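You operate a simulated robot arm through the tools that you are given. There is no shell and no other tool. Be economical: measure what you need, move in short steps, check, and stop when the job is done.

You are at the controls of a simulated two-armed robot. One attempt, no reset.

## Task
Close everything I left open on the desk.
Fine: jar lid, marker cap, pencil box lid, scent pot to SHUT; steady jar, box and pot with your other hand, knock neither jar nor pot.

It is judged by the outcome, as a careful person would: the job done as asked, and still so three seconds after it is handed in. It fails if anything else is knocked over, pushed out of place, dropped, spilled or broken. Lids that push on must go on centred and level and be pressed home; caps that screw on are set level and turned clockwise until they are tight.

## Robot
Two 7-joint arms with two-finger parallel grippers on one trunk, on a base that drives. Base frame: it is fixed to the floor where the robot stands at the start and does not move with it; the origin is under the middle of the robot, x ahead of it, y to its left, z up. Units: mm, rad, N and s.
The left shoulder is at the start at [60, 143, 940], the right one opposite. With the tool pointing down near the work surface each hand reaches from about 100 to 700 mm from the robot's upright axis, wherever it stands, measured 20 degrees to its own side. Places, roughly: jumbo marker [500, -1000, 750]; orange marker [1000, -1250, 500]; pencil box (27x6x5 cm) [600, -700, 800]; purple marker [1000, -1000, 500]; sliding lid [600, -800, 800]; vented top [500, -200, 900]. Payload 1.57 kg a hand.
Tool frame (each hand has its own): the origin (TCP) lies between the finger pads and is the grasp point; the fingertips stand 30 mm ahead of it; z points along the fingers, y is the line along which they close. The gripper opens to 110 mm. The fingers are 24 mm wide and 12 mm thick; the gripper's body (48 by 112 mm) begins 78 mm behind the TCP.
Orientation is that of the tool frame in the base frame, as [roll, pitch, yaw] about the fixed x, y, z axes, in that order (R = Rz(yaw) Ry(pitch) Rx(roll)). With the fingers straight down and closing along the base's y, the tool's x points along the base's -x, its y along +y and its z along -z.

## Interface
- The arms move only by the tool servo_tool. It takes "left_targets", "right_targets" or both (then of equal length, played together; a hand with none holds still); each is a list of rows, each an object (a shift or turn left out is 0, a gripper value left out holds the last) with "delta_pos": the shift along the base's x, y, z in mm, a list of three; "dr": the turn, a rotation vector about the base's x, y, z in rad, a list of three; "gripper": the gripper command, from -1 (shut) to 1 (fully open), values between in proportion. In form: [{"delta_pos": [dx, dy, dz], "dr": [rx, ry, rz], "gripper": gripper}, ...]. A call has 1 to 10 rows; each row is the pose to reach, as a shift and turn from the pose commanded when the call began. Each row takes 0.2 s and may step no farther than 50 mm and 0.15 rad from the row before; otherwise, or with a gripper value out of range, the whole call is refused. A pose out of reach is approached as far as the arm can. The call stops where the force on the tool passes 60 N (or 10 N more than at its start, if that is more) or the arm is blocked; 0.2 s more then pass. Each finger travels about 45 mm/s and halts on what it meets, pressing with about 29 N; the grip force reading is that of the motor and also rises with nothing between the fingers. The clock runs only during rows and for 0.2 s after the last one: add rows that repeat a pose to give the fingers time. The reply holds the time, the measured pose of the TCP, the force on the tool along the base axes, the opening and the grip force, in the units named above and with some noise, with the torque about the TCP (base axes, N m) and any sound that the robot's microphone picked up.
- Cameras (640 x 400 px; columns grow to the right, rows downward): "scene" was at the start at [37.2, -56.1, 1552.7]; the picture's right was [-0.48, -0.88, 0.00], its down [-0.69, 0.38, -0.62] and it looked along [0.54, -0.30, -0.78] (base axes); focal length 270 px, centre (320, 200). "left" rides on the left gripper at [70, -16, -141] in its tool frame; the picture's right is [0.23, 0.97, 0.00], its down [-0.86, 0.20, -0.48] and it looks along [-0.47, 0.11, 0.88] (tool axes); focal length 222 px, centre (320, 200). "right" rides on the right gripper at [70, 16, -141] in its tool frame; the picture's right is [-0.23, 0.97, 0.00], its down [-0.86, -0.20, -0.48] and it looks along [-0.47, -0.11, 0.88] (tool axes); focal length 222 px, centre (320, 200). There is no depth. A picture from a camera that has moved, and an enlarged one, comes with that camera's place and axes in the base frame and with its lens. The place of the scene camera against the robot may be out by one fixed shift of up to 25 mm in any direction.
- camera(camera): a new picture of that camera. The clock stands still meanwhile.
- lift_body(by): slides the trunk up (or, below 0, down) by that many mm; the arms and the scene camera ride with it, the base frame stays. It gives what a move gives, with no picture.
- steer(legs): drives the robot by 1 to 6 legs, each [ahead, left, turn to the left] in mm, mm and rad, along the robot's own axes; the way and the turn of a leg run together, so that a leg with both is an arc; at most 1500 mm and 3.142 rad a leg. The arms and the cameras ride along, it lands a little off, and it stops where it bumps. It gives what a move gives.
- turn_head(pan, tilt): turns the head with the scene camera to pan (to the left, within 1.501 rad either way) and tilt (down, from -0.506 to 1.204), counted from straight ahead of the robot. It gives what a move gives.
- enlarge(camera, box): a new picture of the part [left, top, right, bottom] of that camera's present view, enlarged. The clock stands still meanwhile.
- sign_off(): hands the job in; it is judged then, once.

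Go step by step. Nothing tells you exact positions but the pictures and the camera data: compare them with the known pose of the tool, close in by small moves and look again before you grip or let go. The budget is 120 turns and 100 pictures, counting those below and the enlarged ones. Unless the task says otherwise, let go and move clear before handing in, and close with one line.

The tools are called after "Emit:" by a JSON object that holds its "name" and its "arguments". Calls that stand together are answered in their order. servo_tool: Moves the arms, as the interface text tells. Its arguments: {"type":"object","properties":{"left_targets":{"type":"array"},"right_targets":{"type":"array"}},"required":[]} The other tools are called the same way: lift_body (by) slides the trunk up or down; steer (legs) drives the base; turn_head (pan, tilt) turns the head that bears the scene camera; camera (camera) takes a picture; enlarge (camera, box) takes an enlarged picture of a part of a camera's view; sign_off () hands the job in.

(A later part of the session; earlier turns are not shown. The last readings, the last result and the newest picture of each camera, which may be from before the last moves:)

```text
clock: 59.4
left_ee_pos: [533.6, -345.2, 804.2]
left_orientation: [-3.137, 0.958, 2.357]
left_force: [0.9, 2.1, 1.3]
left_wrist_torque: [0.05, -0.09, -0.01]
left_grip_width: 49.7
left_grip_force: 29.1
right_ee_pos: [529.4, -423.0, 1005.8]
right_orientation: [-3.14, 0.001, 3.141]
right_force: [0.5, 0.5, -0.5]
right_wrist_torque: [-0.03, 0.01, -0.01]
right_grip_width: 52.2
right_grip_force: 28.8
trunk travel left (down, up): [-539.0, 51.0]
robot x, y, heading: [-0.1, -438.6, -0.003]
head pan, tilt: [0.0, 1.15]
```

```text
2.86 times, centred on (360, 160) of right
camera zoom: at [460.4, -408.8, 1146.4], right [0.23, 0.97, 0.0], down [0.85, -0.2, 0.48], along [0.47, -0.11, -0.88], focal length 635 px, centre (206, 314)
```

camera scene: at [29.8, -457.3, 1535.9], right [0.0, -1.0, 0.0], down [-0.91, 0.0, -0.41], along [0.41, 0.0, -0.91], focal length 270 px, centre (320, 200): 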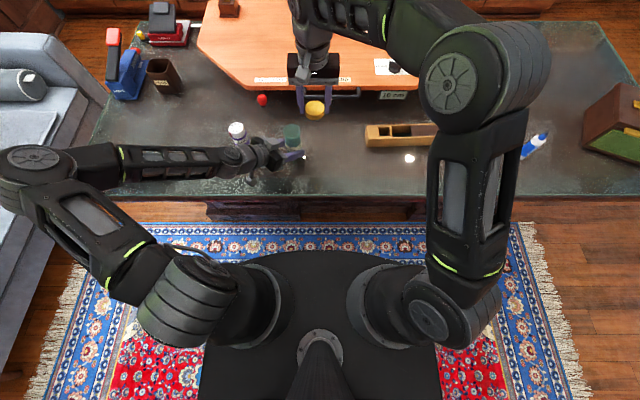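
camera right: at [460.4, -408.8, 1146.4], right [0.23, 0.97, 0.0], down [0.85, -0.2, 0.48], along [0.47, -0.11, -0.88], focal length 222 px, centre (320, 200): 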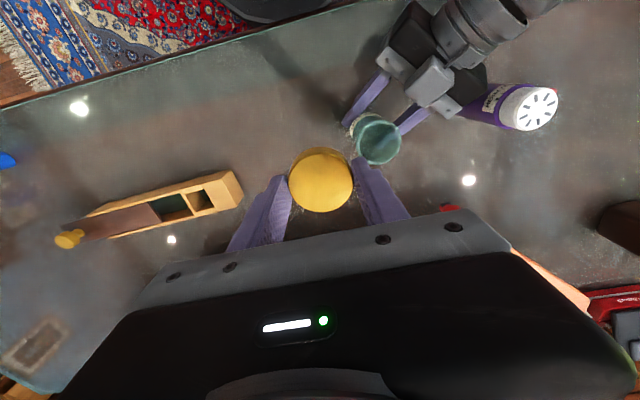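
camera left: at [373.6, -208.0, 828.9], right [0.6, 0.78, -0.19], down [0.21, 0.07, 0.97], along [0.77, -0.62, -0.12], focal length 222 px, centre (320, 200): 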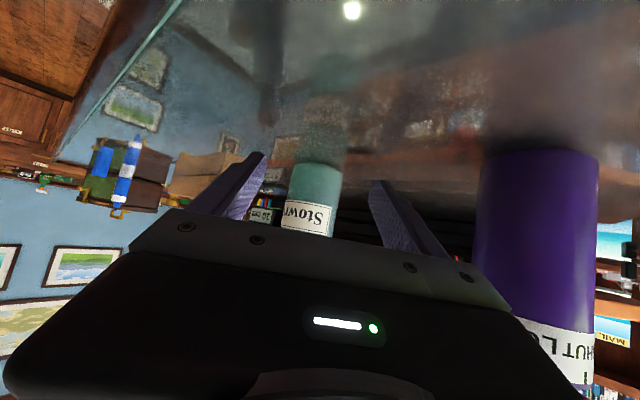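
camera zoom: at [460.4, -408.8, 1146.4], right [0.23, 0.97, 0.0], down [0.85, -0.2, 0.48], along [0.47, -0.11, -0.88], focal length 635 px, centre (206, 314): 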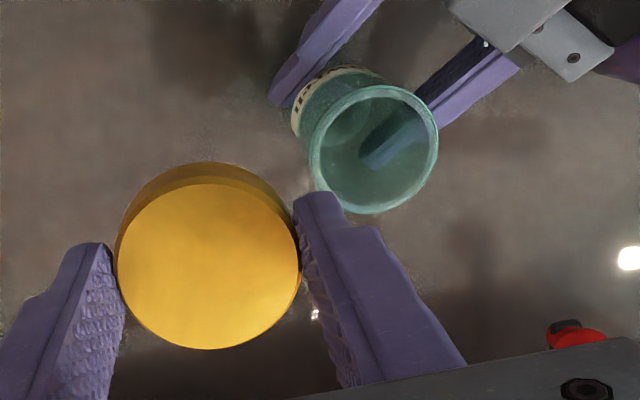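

The rim centre is at (545,-354), z 869. Moving the lid above it, then down to about 15 mm above the rim.

Emit:
{"name": "servo_tool", "arguments": {"right_targets": [{"delta_pos": [4, 17, -10]}, {"delta_pos": [8, 35, -20]}, {"delta_pos": [12, 53, -30]}, {"delta_pos": [16, 69.5, -45]}, {"delta_pos": [16, 69.5, -62]}, {"delta_pos": [16, 69.5, -78]}]}}

Emit:
{"name": "enlarge", "arguments": {"camera": "right", "box": [240, 80, 400, 220]}}

Emit:
{"name": "enlarge", "arguments": {"camera": "scene", "box": [250, 80, 350, 180]}}

```text
clock: 60.8
left_ee_pos: [532.8, -346.1, 803.9]
left_orientation: [-3.14, 0.958, 2.355]
left_force: [-0.4, -1.0, 3.0]
left_wrist_torque: [0.01, -0.08, -0.05]
left_grip_width: 49.7
left_grip_force: 28.7
right_ee_pos: [547.1, -355.9, 926.0]
right_orientation: [3.141, 0.0, 3.139]
right_force: [-0.4, 0.1, -0.7]
right_wrist_torque: [-0.02, -0.01, 0.0]
right_grip_width: 51.8
right_grip_force: 28.9
trunk travel left (down, up): [-539.0, 51.0]
robot x, y, heading: [0.0, -439.7, -0.003]
head pan, tilt: [0.0, 1.15]
```

```text
2.86 times, centred on (320, 150) of right
camera zoom: at [476.9, -340.3, 1067.5], right [0.23, 0.97, 0.0], down [0.86, -0.2, 0.48], along [0.47, -0.11, -0.88], focal length 635 px, centre (320, 343)
```

zoom: 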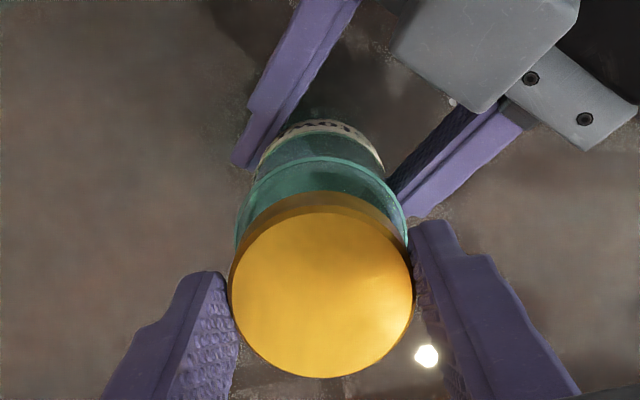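

```text
4.00 times, centred on (300, 130) of scene
camera zoom: at [29.6, -457.6, 1535.9], right [0.0, -1.0, 0.0], down [-0.91, 0.0, -0.41], along [0.41, 0.0, -0.91], focal length 1081 px, centre (400, 480)
```

zoom: 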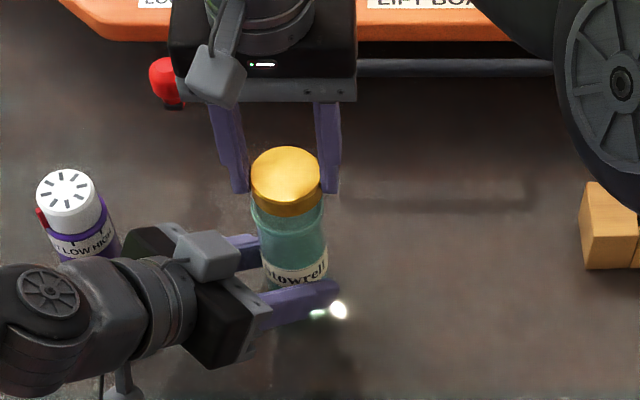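

The lid is centred to about a millimetre over the rim. Lowering it slowly and watching the force.

Emit:
{"name": "servo_tool", "arguments": {"right_targets": [{"delta_pos": [-0.8, 0.5, -5]}, {"delta_pos": [-0.8, 0.5, -10]}, {"delta_pos": [-0.8, 0.5, -13]}, {"delta_pos": [-0.8, 0.5, -15]}, {"delta_pos": [-0.8, 0.5, -17]}]}}

Emit:
{"name": "enlarge", "arguments": {"camera": "scene", "box": [275, 100, 335, 160]}}

```text
clock: 62.0
left_ee_pos: [533.3, -344.7, 804.8]
left_orientation: [-3.138, 0.958, 2.355]
left_force: [7.8, 0.6, -10.5]
left_wrist_torque: [-0.38, 0.45, 0.02]
left_grip_width: 49.5
left_grip_force: 29.4
right_ee_pos: [545.3, -354.1, 911.1]
right_orientation: [3.14, 0.002, 3.14]
right_force: [-4.0, -2.9, 35.1]
right_wrist_torque: [-0.05, -0.28, -0.01]
right_grip_width: 52.3
right_grip_force: 29.2
trunk travel left (down, up): [-539.0, 51.0]
robot x, y, heading: [-0.6, -441.8, 0.0]
head pan, tilt: [0.0, 1.15]
```

```text
6.67 times, centred on (305, 130) of scene
camera zoom: at [28.1, -457.9, 1536.0], right [0.0, -1.0, 0.0], down [-0.91, 0.0, -0.41], along [0.41, 0.0, -0.91], focal length 1801 px, centre (420, 667)
```

zoom: 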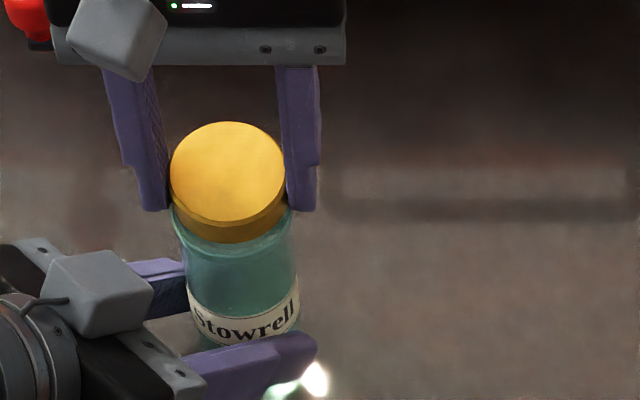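

The lid rests on the rim at 35 N. The force says it sits slightly off towards +x/+y. I'll check how the rim shows round it in the right camera.

Emit:
{"name": "enlarge", "arguments": {"camera": "right", "box": [270, 110, 370, 210]}}

```text
4.00 times, centred on (320, 160) of right
camera zoom: at [475.6, -339.1, 1052.9], right [0.23, 0.97, 0.0], down [0.85, -0.2, 0.48], along [0.47, -0.11, -0.88], focal length 888 px, centre (320, 360)
```

zoom: 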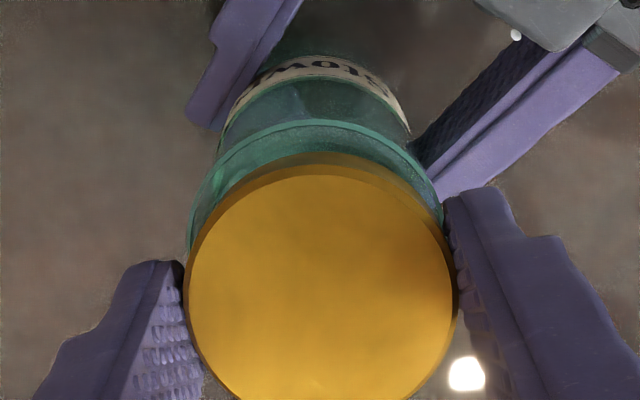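

The rim shows about 7 mm beyond the lid on the near side, so the lid sits some 5 mm too far in +x. I'll lift it slightly, shift back and look again.

Emit:
{"name": "servo_tool", "arguments": {"right_targets": [{"delta_pos": [0, 0, 4]}, {"delta_pos": [0, 0, 7]}, {"delta_pos": [-2.5, 0, 7]}, {"delta_pos": [-4.7, 0, 7]}, {"delta_pos": [-4.7, 0, 5]}]}}

Emit:
{"name": "enlarge", "arguments": {"camera": "right", "box": [270, 110, 370, 210]}}

Emit:
{"name": "enlarge", "arguments": {"camera": "scene", "box": [275, 100, 335, 160]}}

```text
clock: 63.2
left_ee_pos: [533.4, -345.0, 804.1]
left_orientation: [-3.137, 0.958, 2.355]
left_force: [-0.5, -1.0, 0.2]
left_wrist_torque: [-0.07, -0.07, -0.05]
left_grip_width: 49.4
left_grip_force: 28.9
right_ee_pos: [540.9, -356.0, 914.0]
right_orientation: [-3.14, 0.001, 3.14]
right_force: [-0.2, -0.2, -0.3]
right_wrist_torque: [-0.01, -0.02, -0.01]
right_grip_width: 51.9
right_grip_force: 28.7
trunk travel left (down, up): [-539.0, 51.0]
robot x, y, heading: [0.7, -438.8, 0.001]
head pan, tilt: [0.0, 1.15]
```

```text
4.00 times, centred on (320, 160) of right
camera zoom: at [471.1, -339.6, 1055.9], right [0.23, 0.97, 0.0], down [0.85, -0.2, 0.48], along [0.47, -0.11, -0.88], focal length 888 px, centre (320, 360)
```

zoom: 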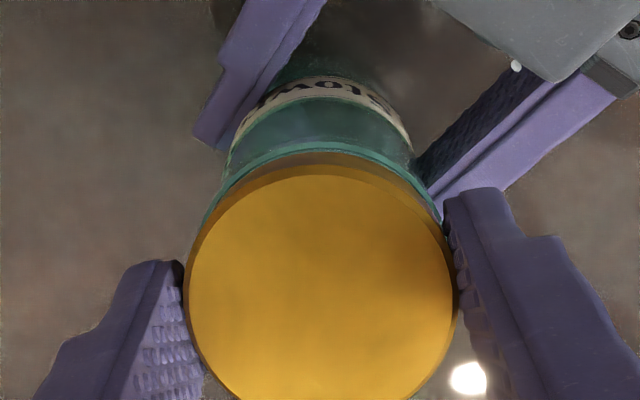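

```text
6.67 times, centred on (305, 130) of scene
camera zoom: at [29.6, -457.7, 1535.9], right [0.0, -1.0, 0.0], down [-0.91, 0.0, -0.41], along [0.41, 0.0, -0.91], focal length 1801 px, centre (420, 667)
```

zoom: 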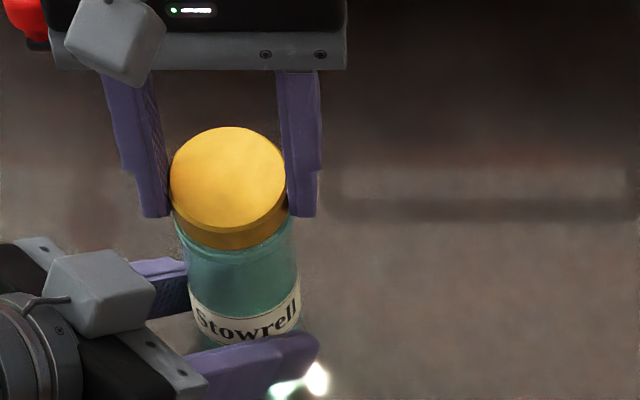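

Now nearly concentric. A final sub-millimetre nudge, then press down gently.

Emit:
{"name": "servo_tool", "arguments": {"right_targets": [{"delta_pos": [0.7, -0.6, -2]}, {"delta_pos": [0.7, -0.6, -4]}, {"delta_pos": [0.7, -0.6, -6]}, {"delta_pos": [0.7, -0.6, -8]}, {"delta_pos": [0.7, -0.6, -10]}]}}

Emit:
{"name": "enlarge", "arguments": {"camera": "right", "box": [270, 110, 370, 210]}}

```text
clock: 64.4
left_ee_pos: [532.2, -344.4, 804.9]
left_orientation: [-3.141, 0.958, 2.357]
left_force: [13.3, -2.6, -13.7]
left_wrist_torque: [-0.68, 0.17, -0.28]
left_grip_width: 49.4
left_grip_force: 29.2
right_ee_pos: [540.6, -354.9, 910.1]
right_orientation: [3.136, 0.005, 3.141]
right_force: [-8.9, -3.4, 45.1]
right_wrist_torque: [0.4, 0.88, 0.39]
right_grip_width: 51.9
right_grip_force: 28.9
trunk travel left (down, up): [-539.0, 51.0]
robot x, y, heading: [1.6, -435.6, -0.002]
head pan, tilt: [0.0, 1.15]
```

```text
4.00 times, centred on (320, 160) of right
camera zoom: at [471.0, -340.1, 1050.5], right [0.23, 0.97, 0.01], down [0.85, -0.2, 0.48], along [0.47, -0.1, -0.88], focal length 888 px, centre (320, 360)
```

zoom: 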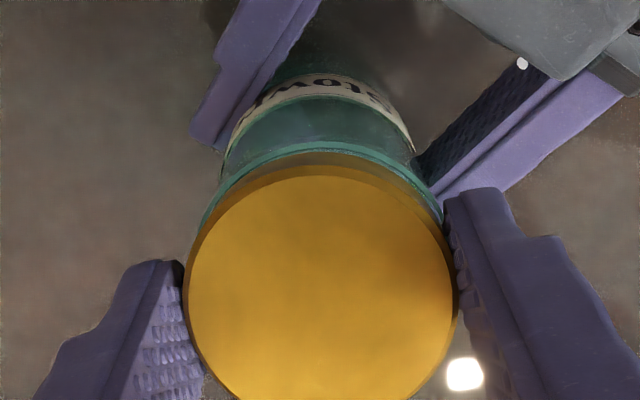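

Not home yet, and no click; the reaction points slightly to −x/+y. I'll ease off, shift under a millimetre the other way, and press more firmly.

Emit:
{"name": "servo_tool", "arguments": {"right_targets": [{"delta_pos": [0, 0, 4]}, {"delta_pos": [0.4, -0.8, 7]}, {"delta_pos": [0.4, -0.8, 4]}, {"delta_pos": [0.4, -0.8, 1]}, {"delta_pos": [0.4, -0.8, -1]}, {"delta_pos": [0.4, -0.8, -3]}, {"delta_pos": [0.4, -0.8, -3]}]}}

Emit:
{"name": "enlarge", "arguments": {"camera": "scene", "box": [280, 105, 330, 155]}}

```text
clock: 65.7
left_ee_pos: [532.8, -344.9, 805.1]
left_orientation: [3.14, 0.96, 2.355]
left_force: [-1.6, 2.6, 10.6]
left_wrist_torque: [-0.42, 0.21, -0.22]
left_grip_width: 49.1
left_grip_force: 29.2
right_ee_pos: [543.0, -354.7, 909.4]
right_orientation: [3.135, 0.009, 3.14]
right_force: [-0.9, -4.1, 10.5]
right_wrist_torque: [-0.14, 0.31, 0.1]
right_grip_width: 52.2
right_grip_force: 29.0
trunk travel left (down, up): [-539.0, 51.0]
robot x, y, heading: [-0.4, -438.4, -0.005]
head pan, tilt: [0.0, 1.15]
stopped in row 6 (right hand): the force on the tool passed its limit at 62 N (the readings are from after the stop); the commanded pose is now the measured one
```

```text
8.00 times, centred on (305, 130) of scene
camera zoom: at [27.4, -457.7, 1535.8], right [0.0, -1.0, 0.0], down [-0.91, 0.0, -0.41], along [0.41, 0.0, -0.91], focal length 2161 px, centre (440, 760)
```

zoom: 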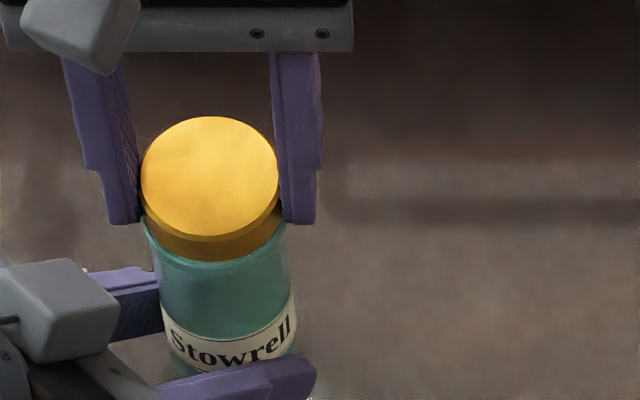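

Still not seated at 62 N, so it is not quite aligned; the readings bracket the centre around x≈543. I'll lift a few mm to clear the strain and check.

Emit:
{"name": "servo_tool", "arguments": {"right_targets": [{"delta_pos": [0, 0, 3]}, {"delta_pos": [0, -0.5, 6]}, {"delta_pos": [0, -0.5, 6]}]}}

Emit:
{"name": "enlarge", "arguments": {"camera": "right", "box": [270, 110, 370, 210]}}

```text
clock: 66.5
left_ee_pos: [534.0, -344.4, 804.7]
left_orientation: [-3.14, 0.96, 2.357]
left_force: [-1.9, -0.3, 16.0]
left_wrist_torque: [-0.22, -0.03, -0.15]
left_grip_width: 49.1
left_grip_force: 29.1
right_ee_pos: [543.7, -353.8, 913.7]
right_orientation: [3.135, 0.008, 3.14]
right_force: [0.7, 0.2, -0.2]
right_wrist_torque: [-0.01, -0.02, -0.01]
right_grip_width: 51.9
right_grip_force: 29.4
trunk travel left (down, up): [-539.0, 51.0]
robot x, y, heading: [-2.7, -437.0, -0.002]
head pan, tilt: [0.0, 1.15]
```

```text
4.00 times, centred on (320, 160) of right
camera zoom: at [471.5, -340.3, 1055.2], right [0.23, 0.97, 0.01], down [0.85, -0.2, 0.48], along [0.47, -0.1, -0.88], focal length 888 px, centre (320, 360)
```

zoom: 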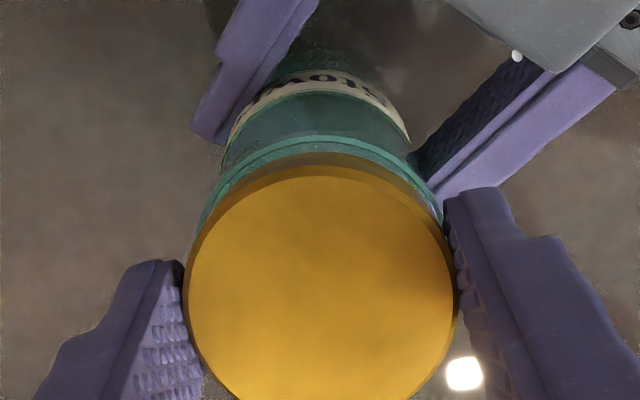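

I'll straighten the slight tilt, shift +1.7 mm in x, and press lightly with a small circling search so the lid can find its seat.

Emit:
{"name": "servo_tool", "arguments": {"right_targets": [{"delta_pos": [1.7, -0.3, 0], "dr": [-0.0066, 0.008, 0]}, {"delta_pos": [1.7, -0.3, -4], "dr": [-0.0066, 0.008, 0]}, {"delta_pos": [1.7, -0.3, -7], "dr": [-0.0066, 0.008, 0]}, {"delta_pos": [2.5, -0.3, -7], "dr": [-0.0066, 0.008, 0]}, {"delta_pos": [1.7, 0.5, -7], "dr": [-0.0066, 0.008, 0]}, {"delta_pos": [0.9, -0.3, -7], "dr": [-0.0066, 0.008, 0]}, {"delta_pos": [1.7, -1.1, -7], "dr": [-0.0066, 0.008, 0]}, {"delta_pos": [2.5, -0.8, -7], "dr": [-0.0066, 0.008, 0]}, {"delta_pos": [1.9, -0.3, -7], "dr": [-0.0066, 0.008, 0]}]}}

```text
clock: 68.5
left_ee_pos: [532.8, -344.2, 804.9]
left_orientation: [-3.139, 0.957, 2.358]
left_force: [13.9, -9.4, 3.4]
left_wrist_torque: [0.08, 0.32, 0.03]
left_grip_width: 49.2
left_grip_force: 28.9
right_ee_pos: [543.7, -354.6, 907.1]
right_orientation: [3.14, -0.001, 3.141]
right_force: [-10.8, 6.4, 25.2]
right_wrist_torque: [0.3, 0.48, -0.01]
right_grip_width: 52.3
right_grip_force: 28.8
trunk travel left (down, up): [-539.0, 51.0]
robot x, y, heading: [-0.9, -442.0, -0.001]
head pan, tilt: [0.0, 1.15]
```

It has dropped 2–3 mm and is now held sideways, so it has entered. I'll relieve the side force and press it down.

Emit:
{"name": "servo_tool", "arguments": {"right_targets": [{"delta_pos": [-0.9, 0.5, 0]}, {"delta_pos": [-0.9, 0.5, -2]}, {"delta_pos": [-0.9, 0.5, -4]}, {"delta_pos": [-0.9, 0.5, -6]}, {"delta_pos": [-0.9, 0.5, -8]}]}}

Emit:
{"name": "enlarge", "arguments": {"camera": "scene", "box": [280, 105, 330, 155]}}

```text
clock: 69.7
left_ee_pos: [533.1, -343.7, 804.6]
left_orientation: [-3.141, 0.957, 2.356]
left_force: [12.1, -7.7, -0.1]
left_wrist_torque: [0.15, -0.21, 0.11]
left_grip_width: 49.0
left_grip_force: 29.4
right_ee_pos: [544.4, -355.2, 901.5]
right_orientation: [3.14, 0.004, 3.14]
right_force: [-2.9, 6.7, 38.4]
right_wrist_torque: [0.17, 0.01, -0.02]
right_grip_width: 52.1
right_grip_force: 28.8
trunk travel left (down, up): [-539.0, 51.0]
robot x, y, heading: [-1.8, -439.3, -0.006]
head pan, tilt: [0.0, 1.15]
```

```text
8.00 times, centred on (305, 130) of scene
camera zoom: at [27.4, -458.2, 1536.0], right [0.0, -1.0, 0.0], down [-0.91, 0.0, -0.41], along [0.41, 0.0, -0.91], focal length 2161 px, centre (440, 760)
```

zoom: 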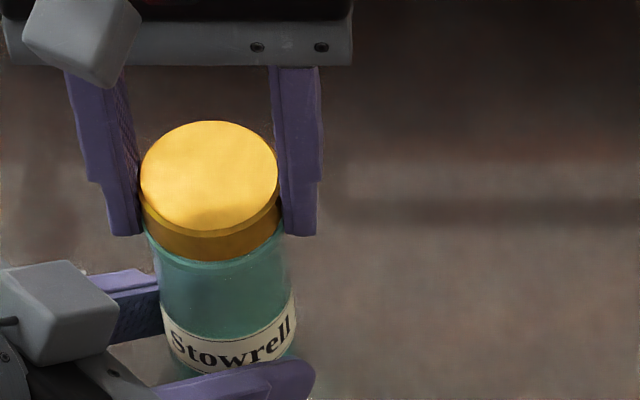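

The fingers slid down the lid a bit and are now close to the rim. I'll look from the right camera before deciding.

Emit:
{"name": "enlarge", "arguments": {"camera": "right", "box": [270, 110, 370, 210]}}

```text
4.00 times, centred on (320, 160) of right
camera zoom: at [474.1, -339.6, 1042.1], right [0.23, 0.97, 0.0], down [0.85, -0.2, 0.48], along [0.47, -0.11, -0.88], focal length 888 px, centre (320, 360)
```

zoom: 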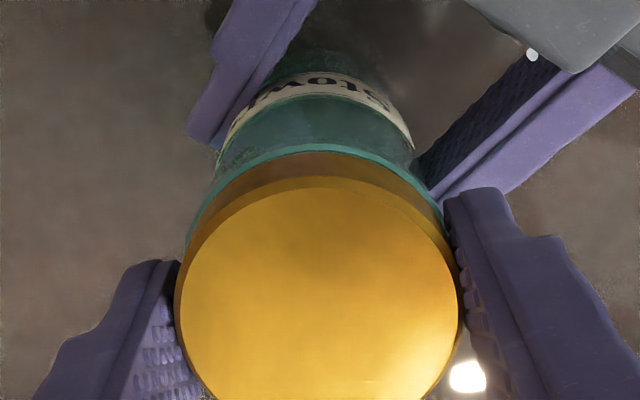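

The lid is centred with an even rim all round and is partly down. I'll release it, close the fingers above and press straight down on its centre.

Emit:
{"name": "servo_tool", "arguments": {"right_targets": [{"delta_pos": [0, 0, 3], "gripper": 0.15}, {"delta_pos": [0, 0, 3], "gripper": 0.15}, {"delta_pos": [0, 0, 3], "gripper": 0.15}, {"delta_pos": [0, 0, 20]}, {"delta_pos": [0, 0, 45], "gripper": 0.15}, {"delta_pos": [0, 0, 65], "gripper": -1}, {"delta_pos": [0, 0, 65], "gripper": -1}, {"delta_pos": [0, 0, 65], "gripper": -1}, {"delta_pos": [0, 0, 65], "gripper": -1}, {"delta_pos": [0, 0, 65], "gripper": -1}]}}

Emit:
{"name": "camera", "arguments": {"camera": "right"}}

Emit:
{"name": "enlarge", "arguments": {"camera": "scene", "box": [280, 105, 330, 155]}}

```text
clock: 71.9
left_ee_pos: [532.7, -344.7, 804.1]
left_orientation: [-3.138, 0.958, 2.357]
left_force: [-4.8, -3.1, 13.7]
left_wrist_torque: [-0.36, -0.23, -0.15]
left_grip_width: 49.0
left_grip_force: 29.5
right_ee_pos: [542.8, -355.6, 963.4]
right_orientation: [-3.141, -0.002, 3.14]
right_force: [-0.5, 0.4, 0.0]
right_wrist_torque: [0.0, -0.02, -0.02]
right_grip_width: 0.0
right_grip_force: 21.0
trunk travel left (down, up): [-539.0, 51.0]
robot x, y, heading: [-1.4, -440.7, 0.002]
head pan, tilt: [0.0, 1.15]
```

```text
22 pictures are left
camera right: at [473.3, -339.9, 1104.9], right [0.23, 0.97, 0.0], down [0.86, -0.2, 0.48], along [0.46, -0.11, -0.88], focal length 222 px, centre (320, 200)
```

right: 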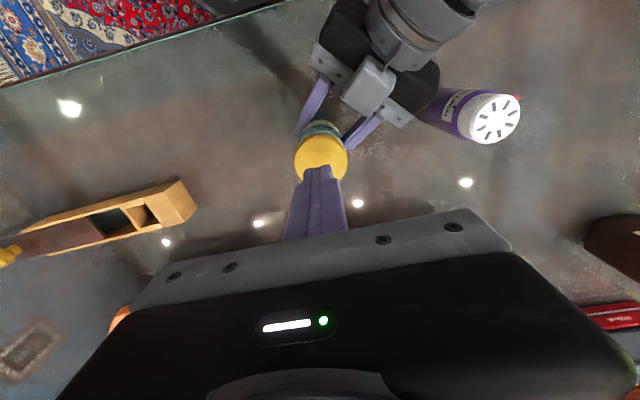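

```text
8.00 times, centred on (305, 130) of scene
camera zoom: at [28.0, -458.1, 1535.9], right [0.0, -1.0, 0.0], down [-0.91, 0.0, -0.41], along [0.41, 0.0, -0.91], focal length 2161 px, centre (440, 760)
```

zoom: 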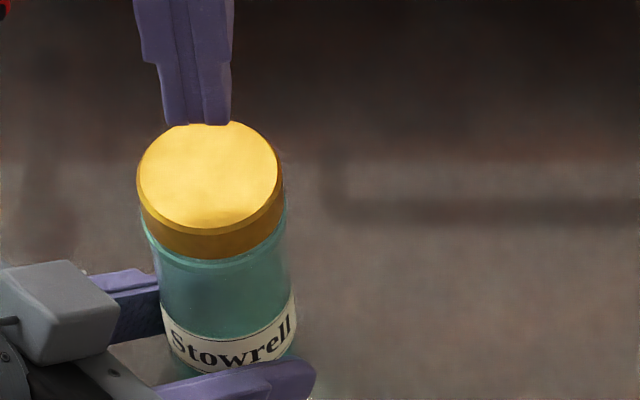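

The lid sits level on the jar. Pressing its centre with the closed fingers.

Emit:
{"name": "servo_tool", "arguments": {"right_targets": [{"delta_pos": [-2, 0, -20]}, {"delta_pos": [-2, 0, -36]}, {"delta_pos": [-2, 0, -42]}, {"delta_pos": [-2, 0, -45]}, {"delta_pos": [-2, 0, -48]}, {"delta_pos": [-2, 0, -51]}, {"delta_pos": [-2, 0, -53]}, {"delta_pos": [-2, 0, -53]}]}}

```text
clock: 72.9
left_ee_pos: [533.6, -343.7, 804.6]
left_orientation: [-3.14, 0.958, 2.364]
left_force: [-1.0, 2.7, 10.4]
left_wrist_torque: [-0.43, 0.27, 0.01]
left_grip_width: 49.3
left_grip_force: 29.3
right_ee_pos: [542.2, -354.0, 927.6]
right_orientation: [3.135, 0.007, 3.14]
right_force: [-6.9, -6.9, 18.9]
right_wrist_torque: [-0.2, 0.36, 0.01]
right_grip_width: 0.0
right_grip_force: 21.3
trunk travel left (down, up): [-539.0, 51.0]
robot x, y, heading: [0.5, -438.9, -0.002]
head pan, tilt: [0.0, 1.15]
stopped in row 4 (right hand): the force on the tool passed its limit at 64 N (the readings are from after the stop); the commanded pose is now the measured one
```

The lid top is at about z 898. I'll press again more slowly, with the tool straightened, to see whether it moves.

Emit:
{"name": "servo_tool", "arguments": {"right_targets": [{"delta_pos": [-0.5, -1, 2], "dr": [-0.006, 0.007, 0]}, {"delta_pos": [-0.5, -1, 0], "dr": [-0.006, 0.007, 0]}, {"delta_pos": [-0.5, -1, -1.5], "dr": [-0.006, 0.007, 0]}, {"delta_pos": [-0.5, -1, -2.5], "dr": [-0.006, 0.007, 0]}, {"delta_pos": [-0.5, -1, -3.5], "dr": [-0.006, 0.007, 0]}, {"delta_pos": [-0.5, -1, -4.5], "dr": [-0.006, 0.007, 0]}, {"delta_pos": [-0.5, -1, -5], "dr": [-0.006, 0.007, 0]}, {"delta_pos": [-0.5, -1, -5], "dr": [-0.006, 0.007, 0]}]}}

Emit:
{"name": "enlarge", "arguments": {"camera": "right", "box": [270, 100, 370, 200]}}

```text
clock: 74.4
left_ee_pos: [535.6, -342.7, 805.0]
left_orientation: [3.141, 0.959, 2.363]
left_force: [0.9, 2.7, 13.0]
left_wrist_torque: [-0.54, 0.33, 0.0]
left_grip_width: 49.2
left_grip_force: 29.2
right_ee_pos: [543.1, -354.0, 927.3]
right_orientation: [3.133, 0.005, 3.139]
right_force: [-6.2, -6.6, 20.1]
right_wrist_torque: [-0.21, 0.29, -0.04]
right_grip_width: 0.1
right_grip_force: 21.4
trunk travel left (down, up): [-539.0, 51.0]
robot x, y, heading: [-3.8, -439.9, -0.005]
head pan, tilt: [0.0, 1.15]
stopped in row 7 (right hand): the force on the tool passed its limit at 61 N (the readings are from after the stop); the commanded pose is now the measured one
```

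```text
4.00 times, centred on (320, 150) of right
camera zoom: at [472.7, -339.3, 1069.2], right [0.23, 0.97, 0.01], down [0.85, -0.21, 0.48], along [0.47, -0.1, -0.88], focal length 888 px, centre (320, 400)
```

zoom: 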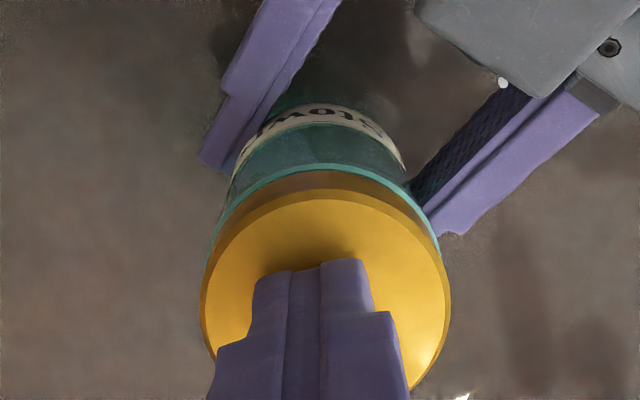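

The lid holds firm at 61 N without moving further. To be sure it isn't a screw lid, I'll grip it and try a clockwise turn while watching torque and height.

Emit:
{"name": "servo_tool", "arguments": {"right_targets": [{"delta_pos": [0, 0, 15], "dr": [-0.007, 0.005, 0]}, {"delta_pos": [0, -1, 35], "dr": [-0.007, 0.005, 0.15], "gripper": 0.2}, {"delta_pos": [0, -1, 35], "dr": [-0.007, 0.005, 0.3], "gripper": 0.2}, {"delta_pos": [0, -1, 35], "dr": [-0.007, 0.005, 0.45], "gripper": 0.2}, {"delta_pos": [0, -1, 35], "dr": [-0.007, 0.005, 0.6], "gripper": 0.2}, {"delta_pos": [0, -1, 15], "dr": [-0.007, 0.005, 0.6], "gripper": 0.2}, {"delta_pos": [0, -1, -5], "dr": [-0.007, 0.005, 0.6], "gripper": 0.2}, {"delta_pos": [0, -1, -15], "dr": [-0.007, 0.005, 0.6], "gripper": 0.2}]}}

Emit:
{"name": "servo_tool", "arguments": {"right_targets": [{"gripper": 0.0}, {"gripper": -0.3}, {"gripper": -1}, {"gripper": -1}, {"gripper": -1}]}}

Emit:
{"name": "servo_tool", "arguments": {"right_targets": [{"delta_pos": [0, 0, -1], "dr": [0, 0, -0.12]}, {"delta_pos": [0, 0, -1], "dr": [0, 0, -0.24]}, {"delta_pos": [0, 0, -1], "dr": [0, 0, -0.36]}, {"delta_pos": [0, 0, -1], "dr": [0, 0, -0.48]}, {"delta_pos": [0, 0, -1], "dr": [0, 0, -0.6]}]}}

```text
clock: 76.2
left_ee_pos: [536.1, -343.5, 803.6]
left_orientation: [3.14, 0.957, 2.362]
left_force: [1.1, -4.0, 17.2]
left_wrist_torque: [-0.45, -0.47, -0.11]
left_grip_width: 49.2
left_grip_force: 28.9
right_ee_pos: [544.4, -355.0, 911.1]
right_orientation: [3.139, -0.004, -2.543]
right_force: [-0.6, 0.0, 0.4]
right_wrist_torque: [0.01, 0.03, 0.0]
right_grip_width: 66.1
right_grip_force: 0.0
trunk travel left (down, up): [-539.0, 51.0]
robot x, y, heading: [-1.9, -438.3, -0.004]
head pan, tilt: [0.0, 1.15]
```

```text
clock: 77.4
left_ee_pos: [536.1, -342.5, 802.1]
left_orientation: [-3.14, 0.957, 2.363]
left_force: [-0.2, -4.4, 16.6]
left_wrist_torque: [-0.36, -0.4, -0.11]
left_grip_width: 49.1
left_grip_force: 28.6
right_ee_pos: [544.2, -353.7, 911.8]
right_orientation: [3.14, -0.004, -2.545]
right_force: [1.4, 0.3, -0.8]
right_wrist_torque: [-0.03, -0.02, 0.0]
right_grip_width: 51.9
right_grip_force: 29.0
trunk travel left (down, up): [-539.0, 51.0]
robot x, y, heading: [-1.2, -440.9, -0.007]
head pan, tilt: [0.0, 1.15]
```

```text
clock: 78.6
left_ee_pos: [535.4, -343.2, 803.2]
left_orientation: [-3.14, 0.958, 2.366]
left_force: [4.1, -10.3, 11.9]
left_wrist_torque: [0.38, 0.01, -0.1]
left_grip_width: 49.4
left_grip_force: 29.3
right_ee_pos: [542.4, -353.7, 909.3]
right_orientation: [3.138, -0.002, 3.137]
right_force: [-4.9, 8.6, 2.1]
right_wrist_torque: [0.23, 0.14, 0.0]
right_grip_width: 52.1
right_grip_force: 28.5
trunk travel left (down, up): [-539.0, 51.0]
robot x, y, heading: [-1.1, -439.5, -0.005]
head pan, tilt: [0.0, 1.15]
```

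It turned freely and may have sunk slightly, like a screw thread. I'll continue clockwise and watch for the torque to rise.

Emit:
{"name": "servo_tool", "arguments": {"right_targets": [{"delta_pos": [0, 0, -0.5], "dr": [0, 0, -0.14]}, {"delta_pos": [0, 0, -0.7], "dr": [0, 0, -0.28]}, {"delta_pos": [0, 0, -0.9], "dr": [0, 0, -0.42]}, {"delta_pos": [0, 0, -1.1], "dr": [0, 0, -0.56]}, {"delta_pos": [0, 0, -1.3], "dr": [0, 0, -0.7]}, {"delta_pos": [0, 0, -1.5], "dr": [0, 0, -0.84]}, {"delta_pos": [0, 0, -1.5], "dr": [0, 0, -0.84]}]}}

Emit:
{"name": "enlarge", "arguments": {"camera": "scene", "box": [280, 105, 330, 155]}}

```text
clock: 80.2
left_ee_pos: [535.2, -343.2, 803.3]
left_orientation: [-3.139, 0.957, 2.364]
left_force: [2.7, -15.9, 8.4]
left_wrist_torque: [0.7, -0.29, -0.07]
left_grip_width: 49.1
left_grip_force: 29.1
right_ee_pos: [544.5, -353.9, 908.7]
right_orientation: [3.138, -0.004, 2.298]
right_force: [1.1, 19.5, 6.8]
right_wrist_torque: [0.91, -0.1, 0.03]
right_grip_width: 52.3
right_grip_force: 28.5
trunk travel left (down, up): [-539.0, 51.0]
robot x, y, heading: [-0.7, -440.6, -0.006]
head pan, tilt: [0.0, 1.15]
```

```text
8.00 times, centred on (305, 130) of scene
camera zoom: at [28.9, -457.8, 1536.0], right [0.0, -1.0, 0.0], down [-0.91, 0.0, -0.41], along [0.41, 0.0, -0.91], focal length 2161 px, centre (440, 760)
```

zoom: 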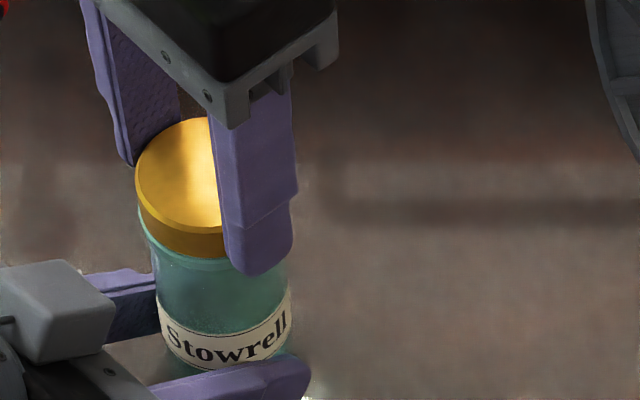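

No torque and no further sinking, so it's a push-on lid that is in place. A small upward tug will tell whether it is seated or merely resting.

Emit:
{"name": "servo_tool", "arguments": {"right_targets": [{"delta_pos": [0, 2, 1.5]}, {"delta_pos": [0, 2, 2.5]}, {"delta_pos": [0, 2, 3.5]}, {"delta_pos": [0, 2, 3.5]}]}}

```text
clock: 81.2
left_ee_pos: [536.0, -343.1, 802.0]
left_orientation: [-3.138, 0.957, 2.363]
left_force: [-10.6, -9.9, 18.9]
left_wrist_torque: [0.22, -0.46, -0.27]
left_grip_width: 49.1
left_grip_force: 29.6
right_ee_pos: [544.6, -352.6, 911.9]
right_orientation: [3.141, -0.003, 2.298]
right_force: [8.0, 9.8, -13.0]
right_wrist_torque: [0.57, -0.43, 0.02]
right_grip_width: 52.3
right_grip_force: 29.3
trunk travel left (down, up): [-539.0, 51.0]
robot x, y, heading: [-3.8, -437.4, -0.004]
head pan, tilt: [0.0, 1.15]
```

It resists a 13 N pull, so it is held. I'll release and press it down once more from above to make certain it is home.

Emit:
{"name": "servo_tool", "arguments": {"right_targets": [{"delta_pos": [0, -2, -2], "gripper": 0.2}, {"delta_pos": [0, -2, -2], "gripper": 0.2}, {"delta_pos": [0, -2, -2], "gripper": 0.2}, {"delta_pos": [-1, -2, 25], "gripper": 0.2, "dr": [0, 0, 0.14]}, {"delta_pos": [-1, -2, 40], "gripper": -1, "dr": [0, 0, 0.28]}, {"delta_pos": [-1, -2, 40], "gripper": -1, "dr": [0, 0, 0.42]}, {"delta_pos": [-1, -2, 40], "gripper": -1, "dr": [0, 0, 0.56]}, {"delta_pos": [-1, -2, 40], "gripper": -1, "dr": [0, 0, 0.7]}, {"delta_pos": [-1, -2, 40], "gripper": -1, "dr": [0, 0, 0.84]}]}}

Emit:
{"name": "servo_tool", "arguments": {"right_targets": [{"delta_pos": [0, 0, -12]}, {"delta_pos": [0, 0, -20]}, {"delta_pos": [0, 0, -23]}, {"delta_pos": [0, 0, -25]}, {"delta_pos": [0, 0, -27]}, {"delta_pos": [0, 0, -29]}, {"delta_pos": [0, 0, -30.5]}, {"delta_pos": [0, 0, -31.5]}, {"delta_pos": [0, 0, -31.5]}]}}

```text
clock: 83.2
left_ee_pos: [535.8, -342.5, 801.9]
left_orientation: [-3.139, 0.958, 2.367]
left_force: [1.4, 2.3, 8.6]
left_wrist_torque: [-0.17, -0.31, 0.14]
left_grip_width: 49.0
left_grip_force: 28.6
right_ee_pos: [543.0, -354.1, 950.9]
right_orientation: [3.14, -0.004, 3.141]
right_force: [-0.3, -0.6, 0.6]
right_wrist_torque: [0.0, 0.0, 0.03]
right_grip_width: 0.3
right_grip_force: 21.9
trunk travel left (down, up): [-539.0, 51.0]
robot x, y, heading: [1.7, -434.1, -0.002]
head pan, tilt: [0.0, 1.15]
```

```text
clock: 84.9
left_ee_pos: [536.6, -341.7, 803.4]
left_orientation: [-3.14, 0.958, 2.366]
left_force: [-0.4, 3.4, 8.8]
left_wrist_torque: [-0.34, 0.2, 0.06]
left_grip_width: 49.4
left_grip_force: 29.3
right_ee_pos: [543.3, -354.7, 927.0]
right_orientation: [3.134, 0.005, 3.138]
right_force: [-7.1, -5.2, 17.2]
right_wrist_torque: [-0.16, 0.26, -0.05]
right_grip_width: 0.4
right_grip_force: 21.3
trunk travel left (down, up): [-539.0, 51.0]
robot x, y, heading: [0.2, -435.1, -0.004]
head pan, tilt: [0.0, 1.15]
stopped in row 8 (right hand): the force on the tool passed its limit at 61 N (the readings are from after the stop); the commanded pose is now the measured one
```

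The lid is at the same height under 61 N: home. Now right hand up and away, then the left hand lets go and backs out.

Emit:
{"name": "servo_tool", "arguments": {"right_targets": [{"delta_pos": [0, 0, 30], "dr": [-0.007, 0.005, 0]}, {"delta_pos": [0, -20, 70], "dr": [-0.007, 0.005, 0]}, {"delta_pos": [0, -60, 100], "dr": [-0.007, 0.005, 0], "gripper": 1}, {"delta_pos": [-20, -100, 120], "dr": [-0.007, 0.005, 0]}, {"delta_pos": [-40, -145, 130], "dr": [-0.007, 0.005, 0]}, {"delta_pos": [-60, -190, 130], "dr": [-0.007, 0.005, 0]}], "left_targets": [{}, {"gripper": -0.1}, {"gripper": 0.1}, {"gripper": 0.3}, {"gripper": 0.5}, {"gripper": 0.5}]}}

Emit:
{"name": "servo_tool", "arguments": {"left_targets": [{"delta_pos": [-18, 18, 0]}, {"delta_pos": [-36, 36, 0]}, {"delta_pos": [-54, 54, 0]}, {"delta_pos": [-72, 72, 10]}, {"delta_pos": [-90, 90, 35]}, {"delta_pos": [-105, 105, 65]}, {"delta_pos": [-115, 115, 100]}, {"delta_pos": [-120, 120, 140]}]}}

Emit:
{"name": "camera", "arguments": {"camera": "scene"}}

```text
refused: row 5 steps farther than a row can; nothing moved
```

```text
clock: 86.7
left_ee_pos: [413.9, -221.3, 942.5]
left_orientation: [3.139, 0.954, 2.364]
left_force: [-0.6, -0.9, 0.6]
left_wrist_torque: [-0.01, 0.0, 0.0]
left_grip_width: 0.0
left_grip_force: 21.1
right_ee_pos: [543.0, -353.4, 929.5]
right_orientation: [3.13, 0.009, 3.138]
right_force: [-8.2, 1.0, 46.5]
right_wrist_torque: [0.24, 0.76, 0.0]
right_grip_width: 0.1
right_grip_force: 21.2
trunk travel left (down, up): [-539.0, 51.0]
robot x, y, heading: [0.6, -438.1, -0.003]
head pan, tilt: [0.0, 1.15]
```

```text
18 pictures are left
camera scene: at [24.6, -458.8, 1536.0], right [0.0, -1.0, 0.0], down [-0.91, 0.0, -0.41], along [0.41, 0.0, -0.91], focal length 270 px, centre (320, 200)
```

scene: 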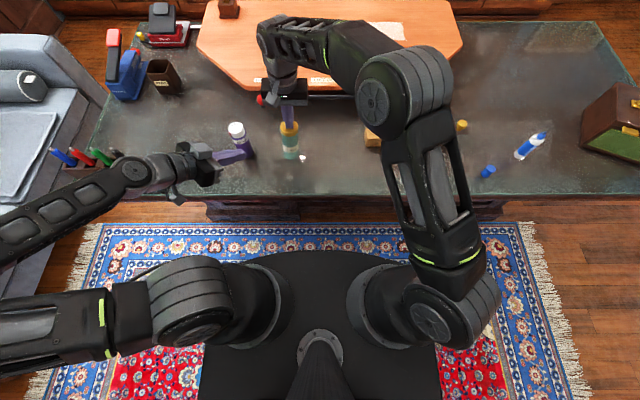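

My mistake: the first call was refused, and the left hand then backed out still closed, sliding off the jar while the right hand pinned it. The jar is still upright. I'll ease the right hand straight up gently and check.

Emit:
{"name": "servo_tool", "arguments": {"right_targets": [{"delta_pos": [0, 0, 1]}, {"delta_pos": [0, 0, 2]}, {"delta_pos": [0, 0, 3.5]}, {"delta_pos": [0, 0, 5]}, {"delta_pos": [0, 0, 7]}, {"delta_pos": [0, 0, 12]}, {"delta_pos": [0, 0, 30]}, {"delta_pos": [0, 0, 60]}]}}

Emit:
{"name": "enlarge", "arguments": {"camera": "scene", "box": [215, 90, 335, 180]}}

```text
clock: 88.5
left_ee_pos: [416.1, -220.2, 941.2]
left_orientation: [-3.14, 0.954, 2.368]
left_force: [-0.1, 0.5, 0.4]
left_wrist_torque: [0.02, 0.02, 0.0]
left_grip_width: 0.1
left_grip_force: 21.3
right_ee_pos: [543.3, -353.4, 985.4]
right_orientation: [3.136, 0.001, 3.141]
right_force: [0.5, 1.1, -0.6]
right_wrist_torque: [0.02, 0.01, 0.01]
right_grip_width: 0.0
right_grip_force: 21.0
trunk travel left (down, up): [-539.0, 51.0]
robot x, y, heading: [-0.1, -439.1, -0.002]
head pan, tilt: [0.0, 1.15]
```

```text
4.44 times, centred on (275, 135) of scene
camera zoom: at [29.6, -458.2, 1535.8], right [0.0, -1.0, 0.0], down [-0.91, 0.0, -0.41], along [0.41, 0.0, -0.91], focal length 1201 px, centre (520, 489)
```

zoom: 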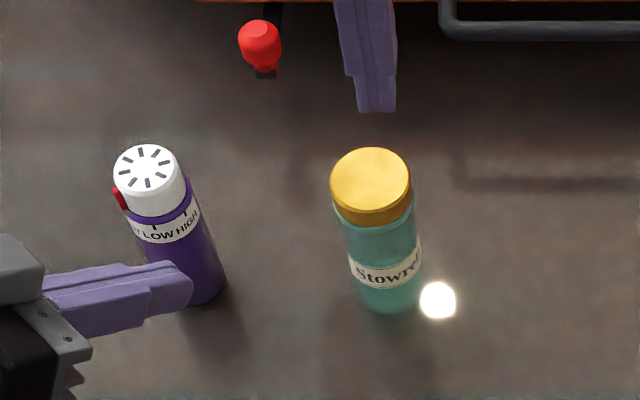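

The jar stands upright with the lid level, though it slid roughly 20 mm toward the left hand. Now I untilt the left hand, raise both, and prepare to drive to the pencil box.

Emit:
{"name": "servo_tool", "arguments": {"left_targets": [{"delta_pos": [-3, 5, 15], "dr": [0.097, 0.097, 0]}, {"delta_pos": [-6, 10, 30], "dr": [0.194, 0.194, 0]}, {"delta_pos": [-9, 15, 45], "dr": [0.291, 0.291, 0]}, {"delta_pos": [-12, 20, 60], "dr": [0.388, 0.388, 0]}, {"delta_pos": [-15, 25, 75], "dr": [0.485, 0.485, 0], "gripper": 1}, {"delta_pos": [-15, 25, 90], "dr": [0.582, 0.582, 0], "gripper": 1}, {"delta_pos": [-15, 25, 100], "dr": [0.679, 0.679, 0], "gripper": 1}], "right_targets": [{"delta_pos": [0, 0, 15]}, {"delta_pos": [-5, -10, 30]}, {"delta_pos": [-15, -30, 50]}, {"delta_pos": [-30, -60, 60]}, {"delta_pos": [-45, -100, 65]}, {"delta_pos": [-60, -140, 70]}, {"delta_pos": [-70, -180, 70]}]}}

```text
clock: 90.1
left_ee_pos: [403.2, -195.9, 1041.4]
left_orientation: [3.133, -0.008, 2.363]
left_force: [-0.5, -1.1, -0.7]
left_wrist_torque: [0.02, 0.03, 0.0]
left_grip_width: 67.9
left_grip_force: 0.2
right_ee_pos: [474.6, -535.1, 1053.1]
right_orientation: [3.135, 0.0, 3.14]
right_force: [0.1, 0.1, 0.1]
right_wrist_torque: [0.01, 0.02, -0.04]
right_grip_width: 0.0
right_grip_force: 21.4
trunk travel left (down, up): [-539.0, 51.0]
robot x, y, heading: [-3.0, -437.4, -0.002]
head pan, tilt: [0.0, 1.15]
```

Both hands are upright and high. Driving 290 mm to the right, then yawing the hands so they close along x across the box.

Emit:
{"name": "steer", "arguments": {"legs": [[0, -290, 0]]}}

Emit:
{"name": "servo_tool", "arguments": {"left_targets": [{"dr": [0, 0, -0.13], "gripper": 0.7}, {"delta_pos": [15, 0, 0], "dr": [0, 0, -0.26]}, {"delta_pos": [30, -10, 0], "dr": [0, 0, -0.39]}, {"delta_pos": [45, -20, 0], "dr": [0, 0, -0.52]}, {"delta_pos": [60, -30, 0], "dr": [0, 0, -0.65]}, {"delta_pos": [75, -35, 0], "dr": [0, 0, -0.78]}], "right_targets": [{"dr": [0, 0, 0.13], "gripper": 0}, {"delta_pos": [0, 0, 0], "dr": [0, 0, 0.26]}, {"delta_pos": [0, -20, 0], "dr": [0, 0, 0.4]}, {"delta_pos": [0, -40, 0], "dr": [0, 0, 0.54]}, {"delta_pos": [0, -60, 0], "dr": [0, 0, 0.68]}, {"delta_pos": [0, -80, 0], "dr": [0, 0, 0.82]}, {"delta_pos": [0, -90, 0], "dr": [0, 0, 0.96]}, {"delta_pos": [0, -100, 0], "dr": [0, 0, 1.1]}, {"delta_pos": [0, -110, 0], "dr": [0, 0, 1.24]}, {"delta_pos": [0, -120, 0], "dr": [0, 0, 1.38]}]}}

Emit:
{"name": "camera", "arguments": {"camera": "scene"}}

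```text
clock: 92.1
left_ee_pos: [403.1, -484.6, 1041.3]
left_orientation: [3.132, -0.008, 2.363]
left_force: [0.0, 0.1, 0.5]
left_wrist_torque: [0.02, 0.01, 0.02]
left_grip_width: 109.6
left_grip_force: 0.1
right_ee_pos: [473.4, -822.9, 1053.9]
right_orientation: [3.135, 0.001, 3.141]
right_force: [-0.6, 0.7, 0.3]
right_wrist_torque: [0.05, -0.02, -0.03]
right_grip_width: 0.0
right_grip_force: 20.9
trunk travel left (down, up): [-539.0, 51.0]
robot x, y, heading: [-2.1, -725.4, 0.001]
head pan, tilt: [0.0, 1.15]
```

```text
refused: give rows for one hand, or as many for the one as for the other
```

```text
16 pictures are left
camera scene: at [29.0, -748.4, 1535.9], right [0.0, -1.0, 0.0], down [-0.91, 0.0, -0.41], along [0.41, 0.0, -0.91], focal length 270 px, centre (320, 200)
```

scene: 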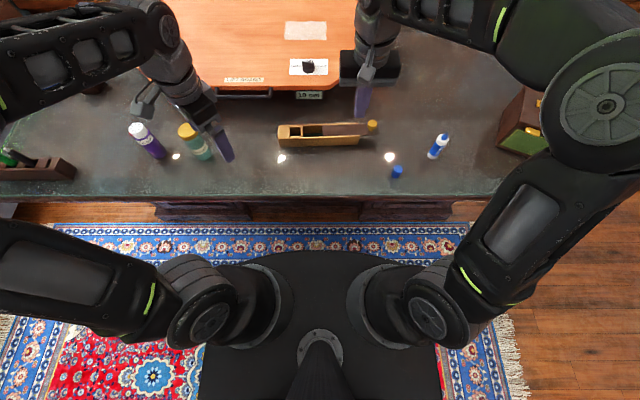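

The drive went well; the yaw call was refused for unequal row counts. Repeating it with equal rows.

Emit:
{"name": "servo_tool", "arguments": {"left_targets": [{"dr": [0, 0, -0.13], "gripper": 0.7}, {"delta_pos": [15, 0, 0], "dr": [0, 0, -0.26]}, {"delta_pos": [30, -10, 0], "dr": [0, 0, -0.39]}, {"delta_pos": [50, -20, 0], "dr": [0, 0, -0.52]}, {"delta_pos": [70, -30, 0], "dr": [0, 0, -0.65]}, {"delta_pos": [90, -40, 0], "dr": [0, 0, -0.78]}, {"delta_pos": [110, -50, 0], "dr": [0, 0, -0.78]}, {"delta_pos": [130, -60, 0], "dr": [0, 0, -0.78]}, {"delta_pos": [150, -65, 0], "dr": [0, 0, -0.78]}, {"delta_pos": [160, -70, 0], "dr": [0, 0, -0.78]}], "right_targets": [{"dr": [0, 0, 0.14], "gripper": 0}, {"delta_pos": [15, -10, 0], "dr": [0, 0, 0.28]}, {"delta_pos": [30, -20, 0], "dr": [0, 0, 0.42]}, {"delta_pos": [45, -30, -10], "dr": [0, 0, 0.57]}, {"delta_pos": [60, -40, -20], "dr": [0, 0, 0.71]}, {"delta_pos": [75, -50, -30], "dr": [0, 0, 0.85]}, {"delta_pos": [90, -60, -40], "dr": [0, 0, 0.99]}, {"delta_pos": [105, -70, -50], "dr": [0, 0, 1.14]}, {"delta_pos": [115, -75, -60], "dr": [0, 0, 1.28]}, {"delta_pos": [125, -75, -70], "dr": [0, 0, 1.42]}]}}

Emit:
{"name": "servo_tool", "arguments": {"right_targets": [{"dr": [0, 0, 0.07]}, {"dr": [0, 0, 0.15]}]}}

Emit:
{"name": "camera", "arguments": {"camera": "right"}}

Emit:
{"name": "camera", "arguments": {"camera": "left"}}

```text
clock: 94.3
left_ee_pos: [562.5, -553.2, 1040.3]
left_orientation: [3.133, -0.008, 1.585]
left_force: [0.3, -0.7, -0.4]
left_wrist_torque: [-0.01, 0.02, 0.01]
left_grip_width: 93.6
left_grip_force: 0.1
right_ee_pos: [598.2, -897.0, 983.6]
right_orientation: [3.134, 0.002, -1.72]
right_force: [-1.2, -0.6, -0.4]
right_wrist_torque: [-0.02, 0.02, 0.0]
right_grip_width: 54.6
right_grip_force: 0.1
trunk travel left (down, up): [-539.0, 51.0]
robot x, y, heading: [-4.5, -729.4, -0.001]
head pan, tilt: [0.0, 1.15]
```

```text
clock: 94.9
left_ee_pos: [562.5, -554.7, 1041.6]
left_orientation: [3.132, -0.008, 1.585]
left_force: [0.0, -0.3, -0.3]
left_wrist_torque: [-0.03, 0.01, -0.03]
left_grip_width: 93.3
left_grip_force: 0.1
right_ee_pos: [599.1, -896.2, 984.9]
right_orientation: [3.134, 0.001, -1.572]
right_force: [1.5, -0.6, 1.2]
right_wrist_torque: [0.04, 0.02, -0.03]
right_grip_width: 55.1
right_grip_force: 0.1
trunk travel left (down, up): [-539.0, 51.0]
robot x, y, heading: [-0.5, -726.6, -0.001]
head pan, tilt: [0.0, 1.15]
```

```text
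15 pictures are left
camera right: at [583.2, -967.6, 1125.3], right [-0.97, 0.23, 0.01], down [0.2, 0.85, 0.48], along [0.1, 0.47, -0.88], focal length 222 px, centre (320, 200)
```

right: 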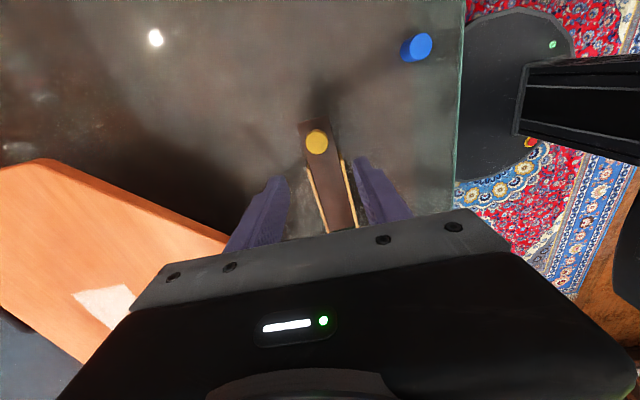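

```text
14 pictures are left
camera left: at [544.0, -484.7, 1182.7], right [0.97, 0.24, 0.01], down [0.21, -0.86, 0.47], along [0.12, -0.46, -0.88], focal length 222 px, centre (320, 200)
```

left: 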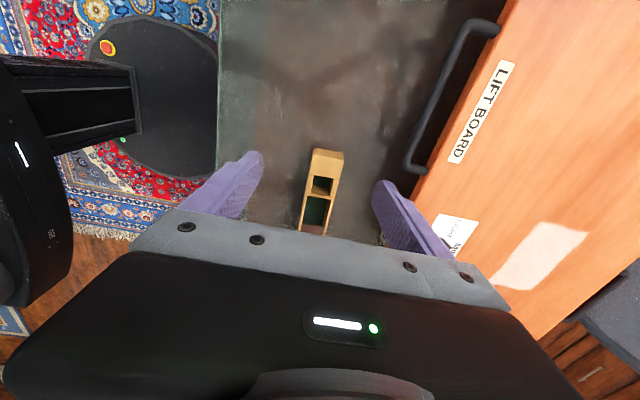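

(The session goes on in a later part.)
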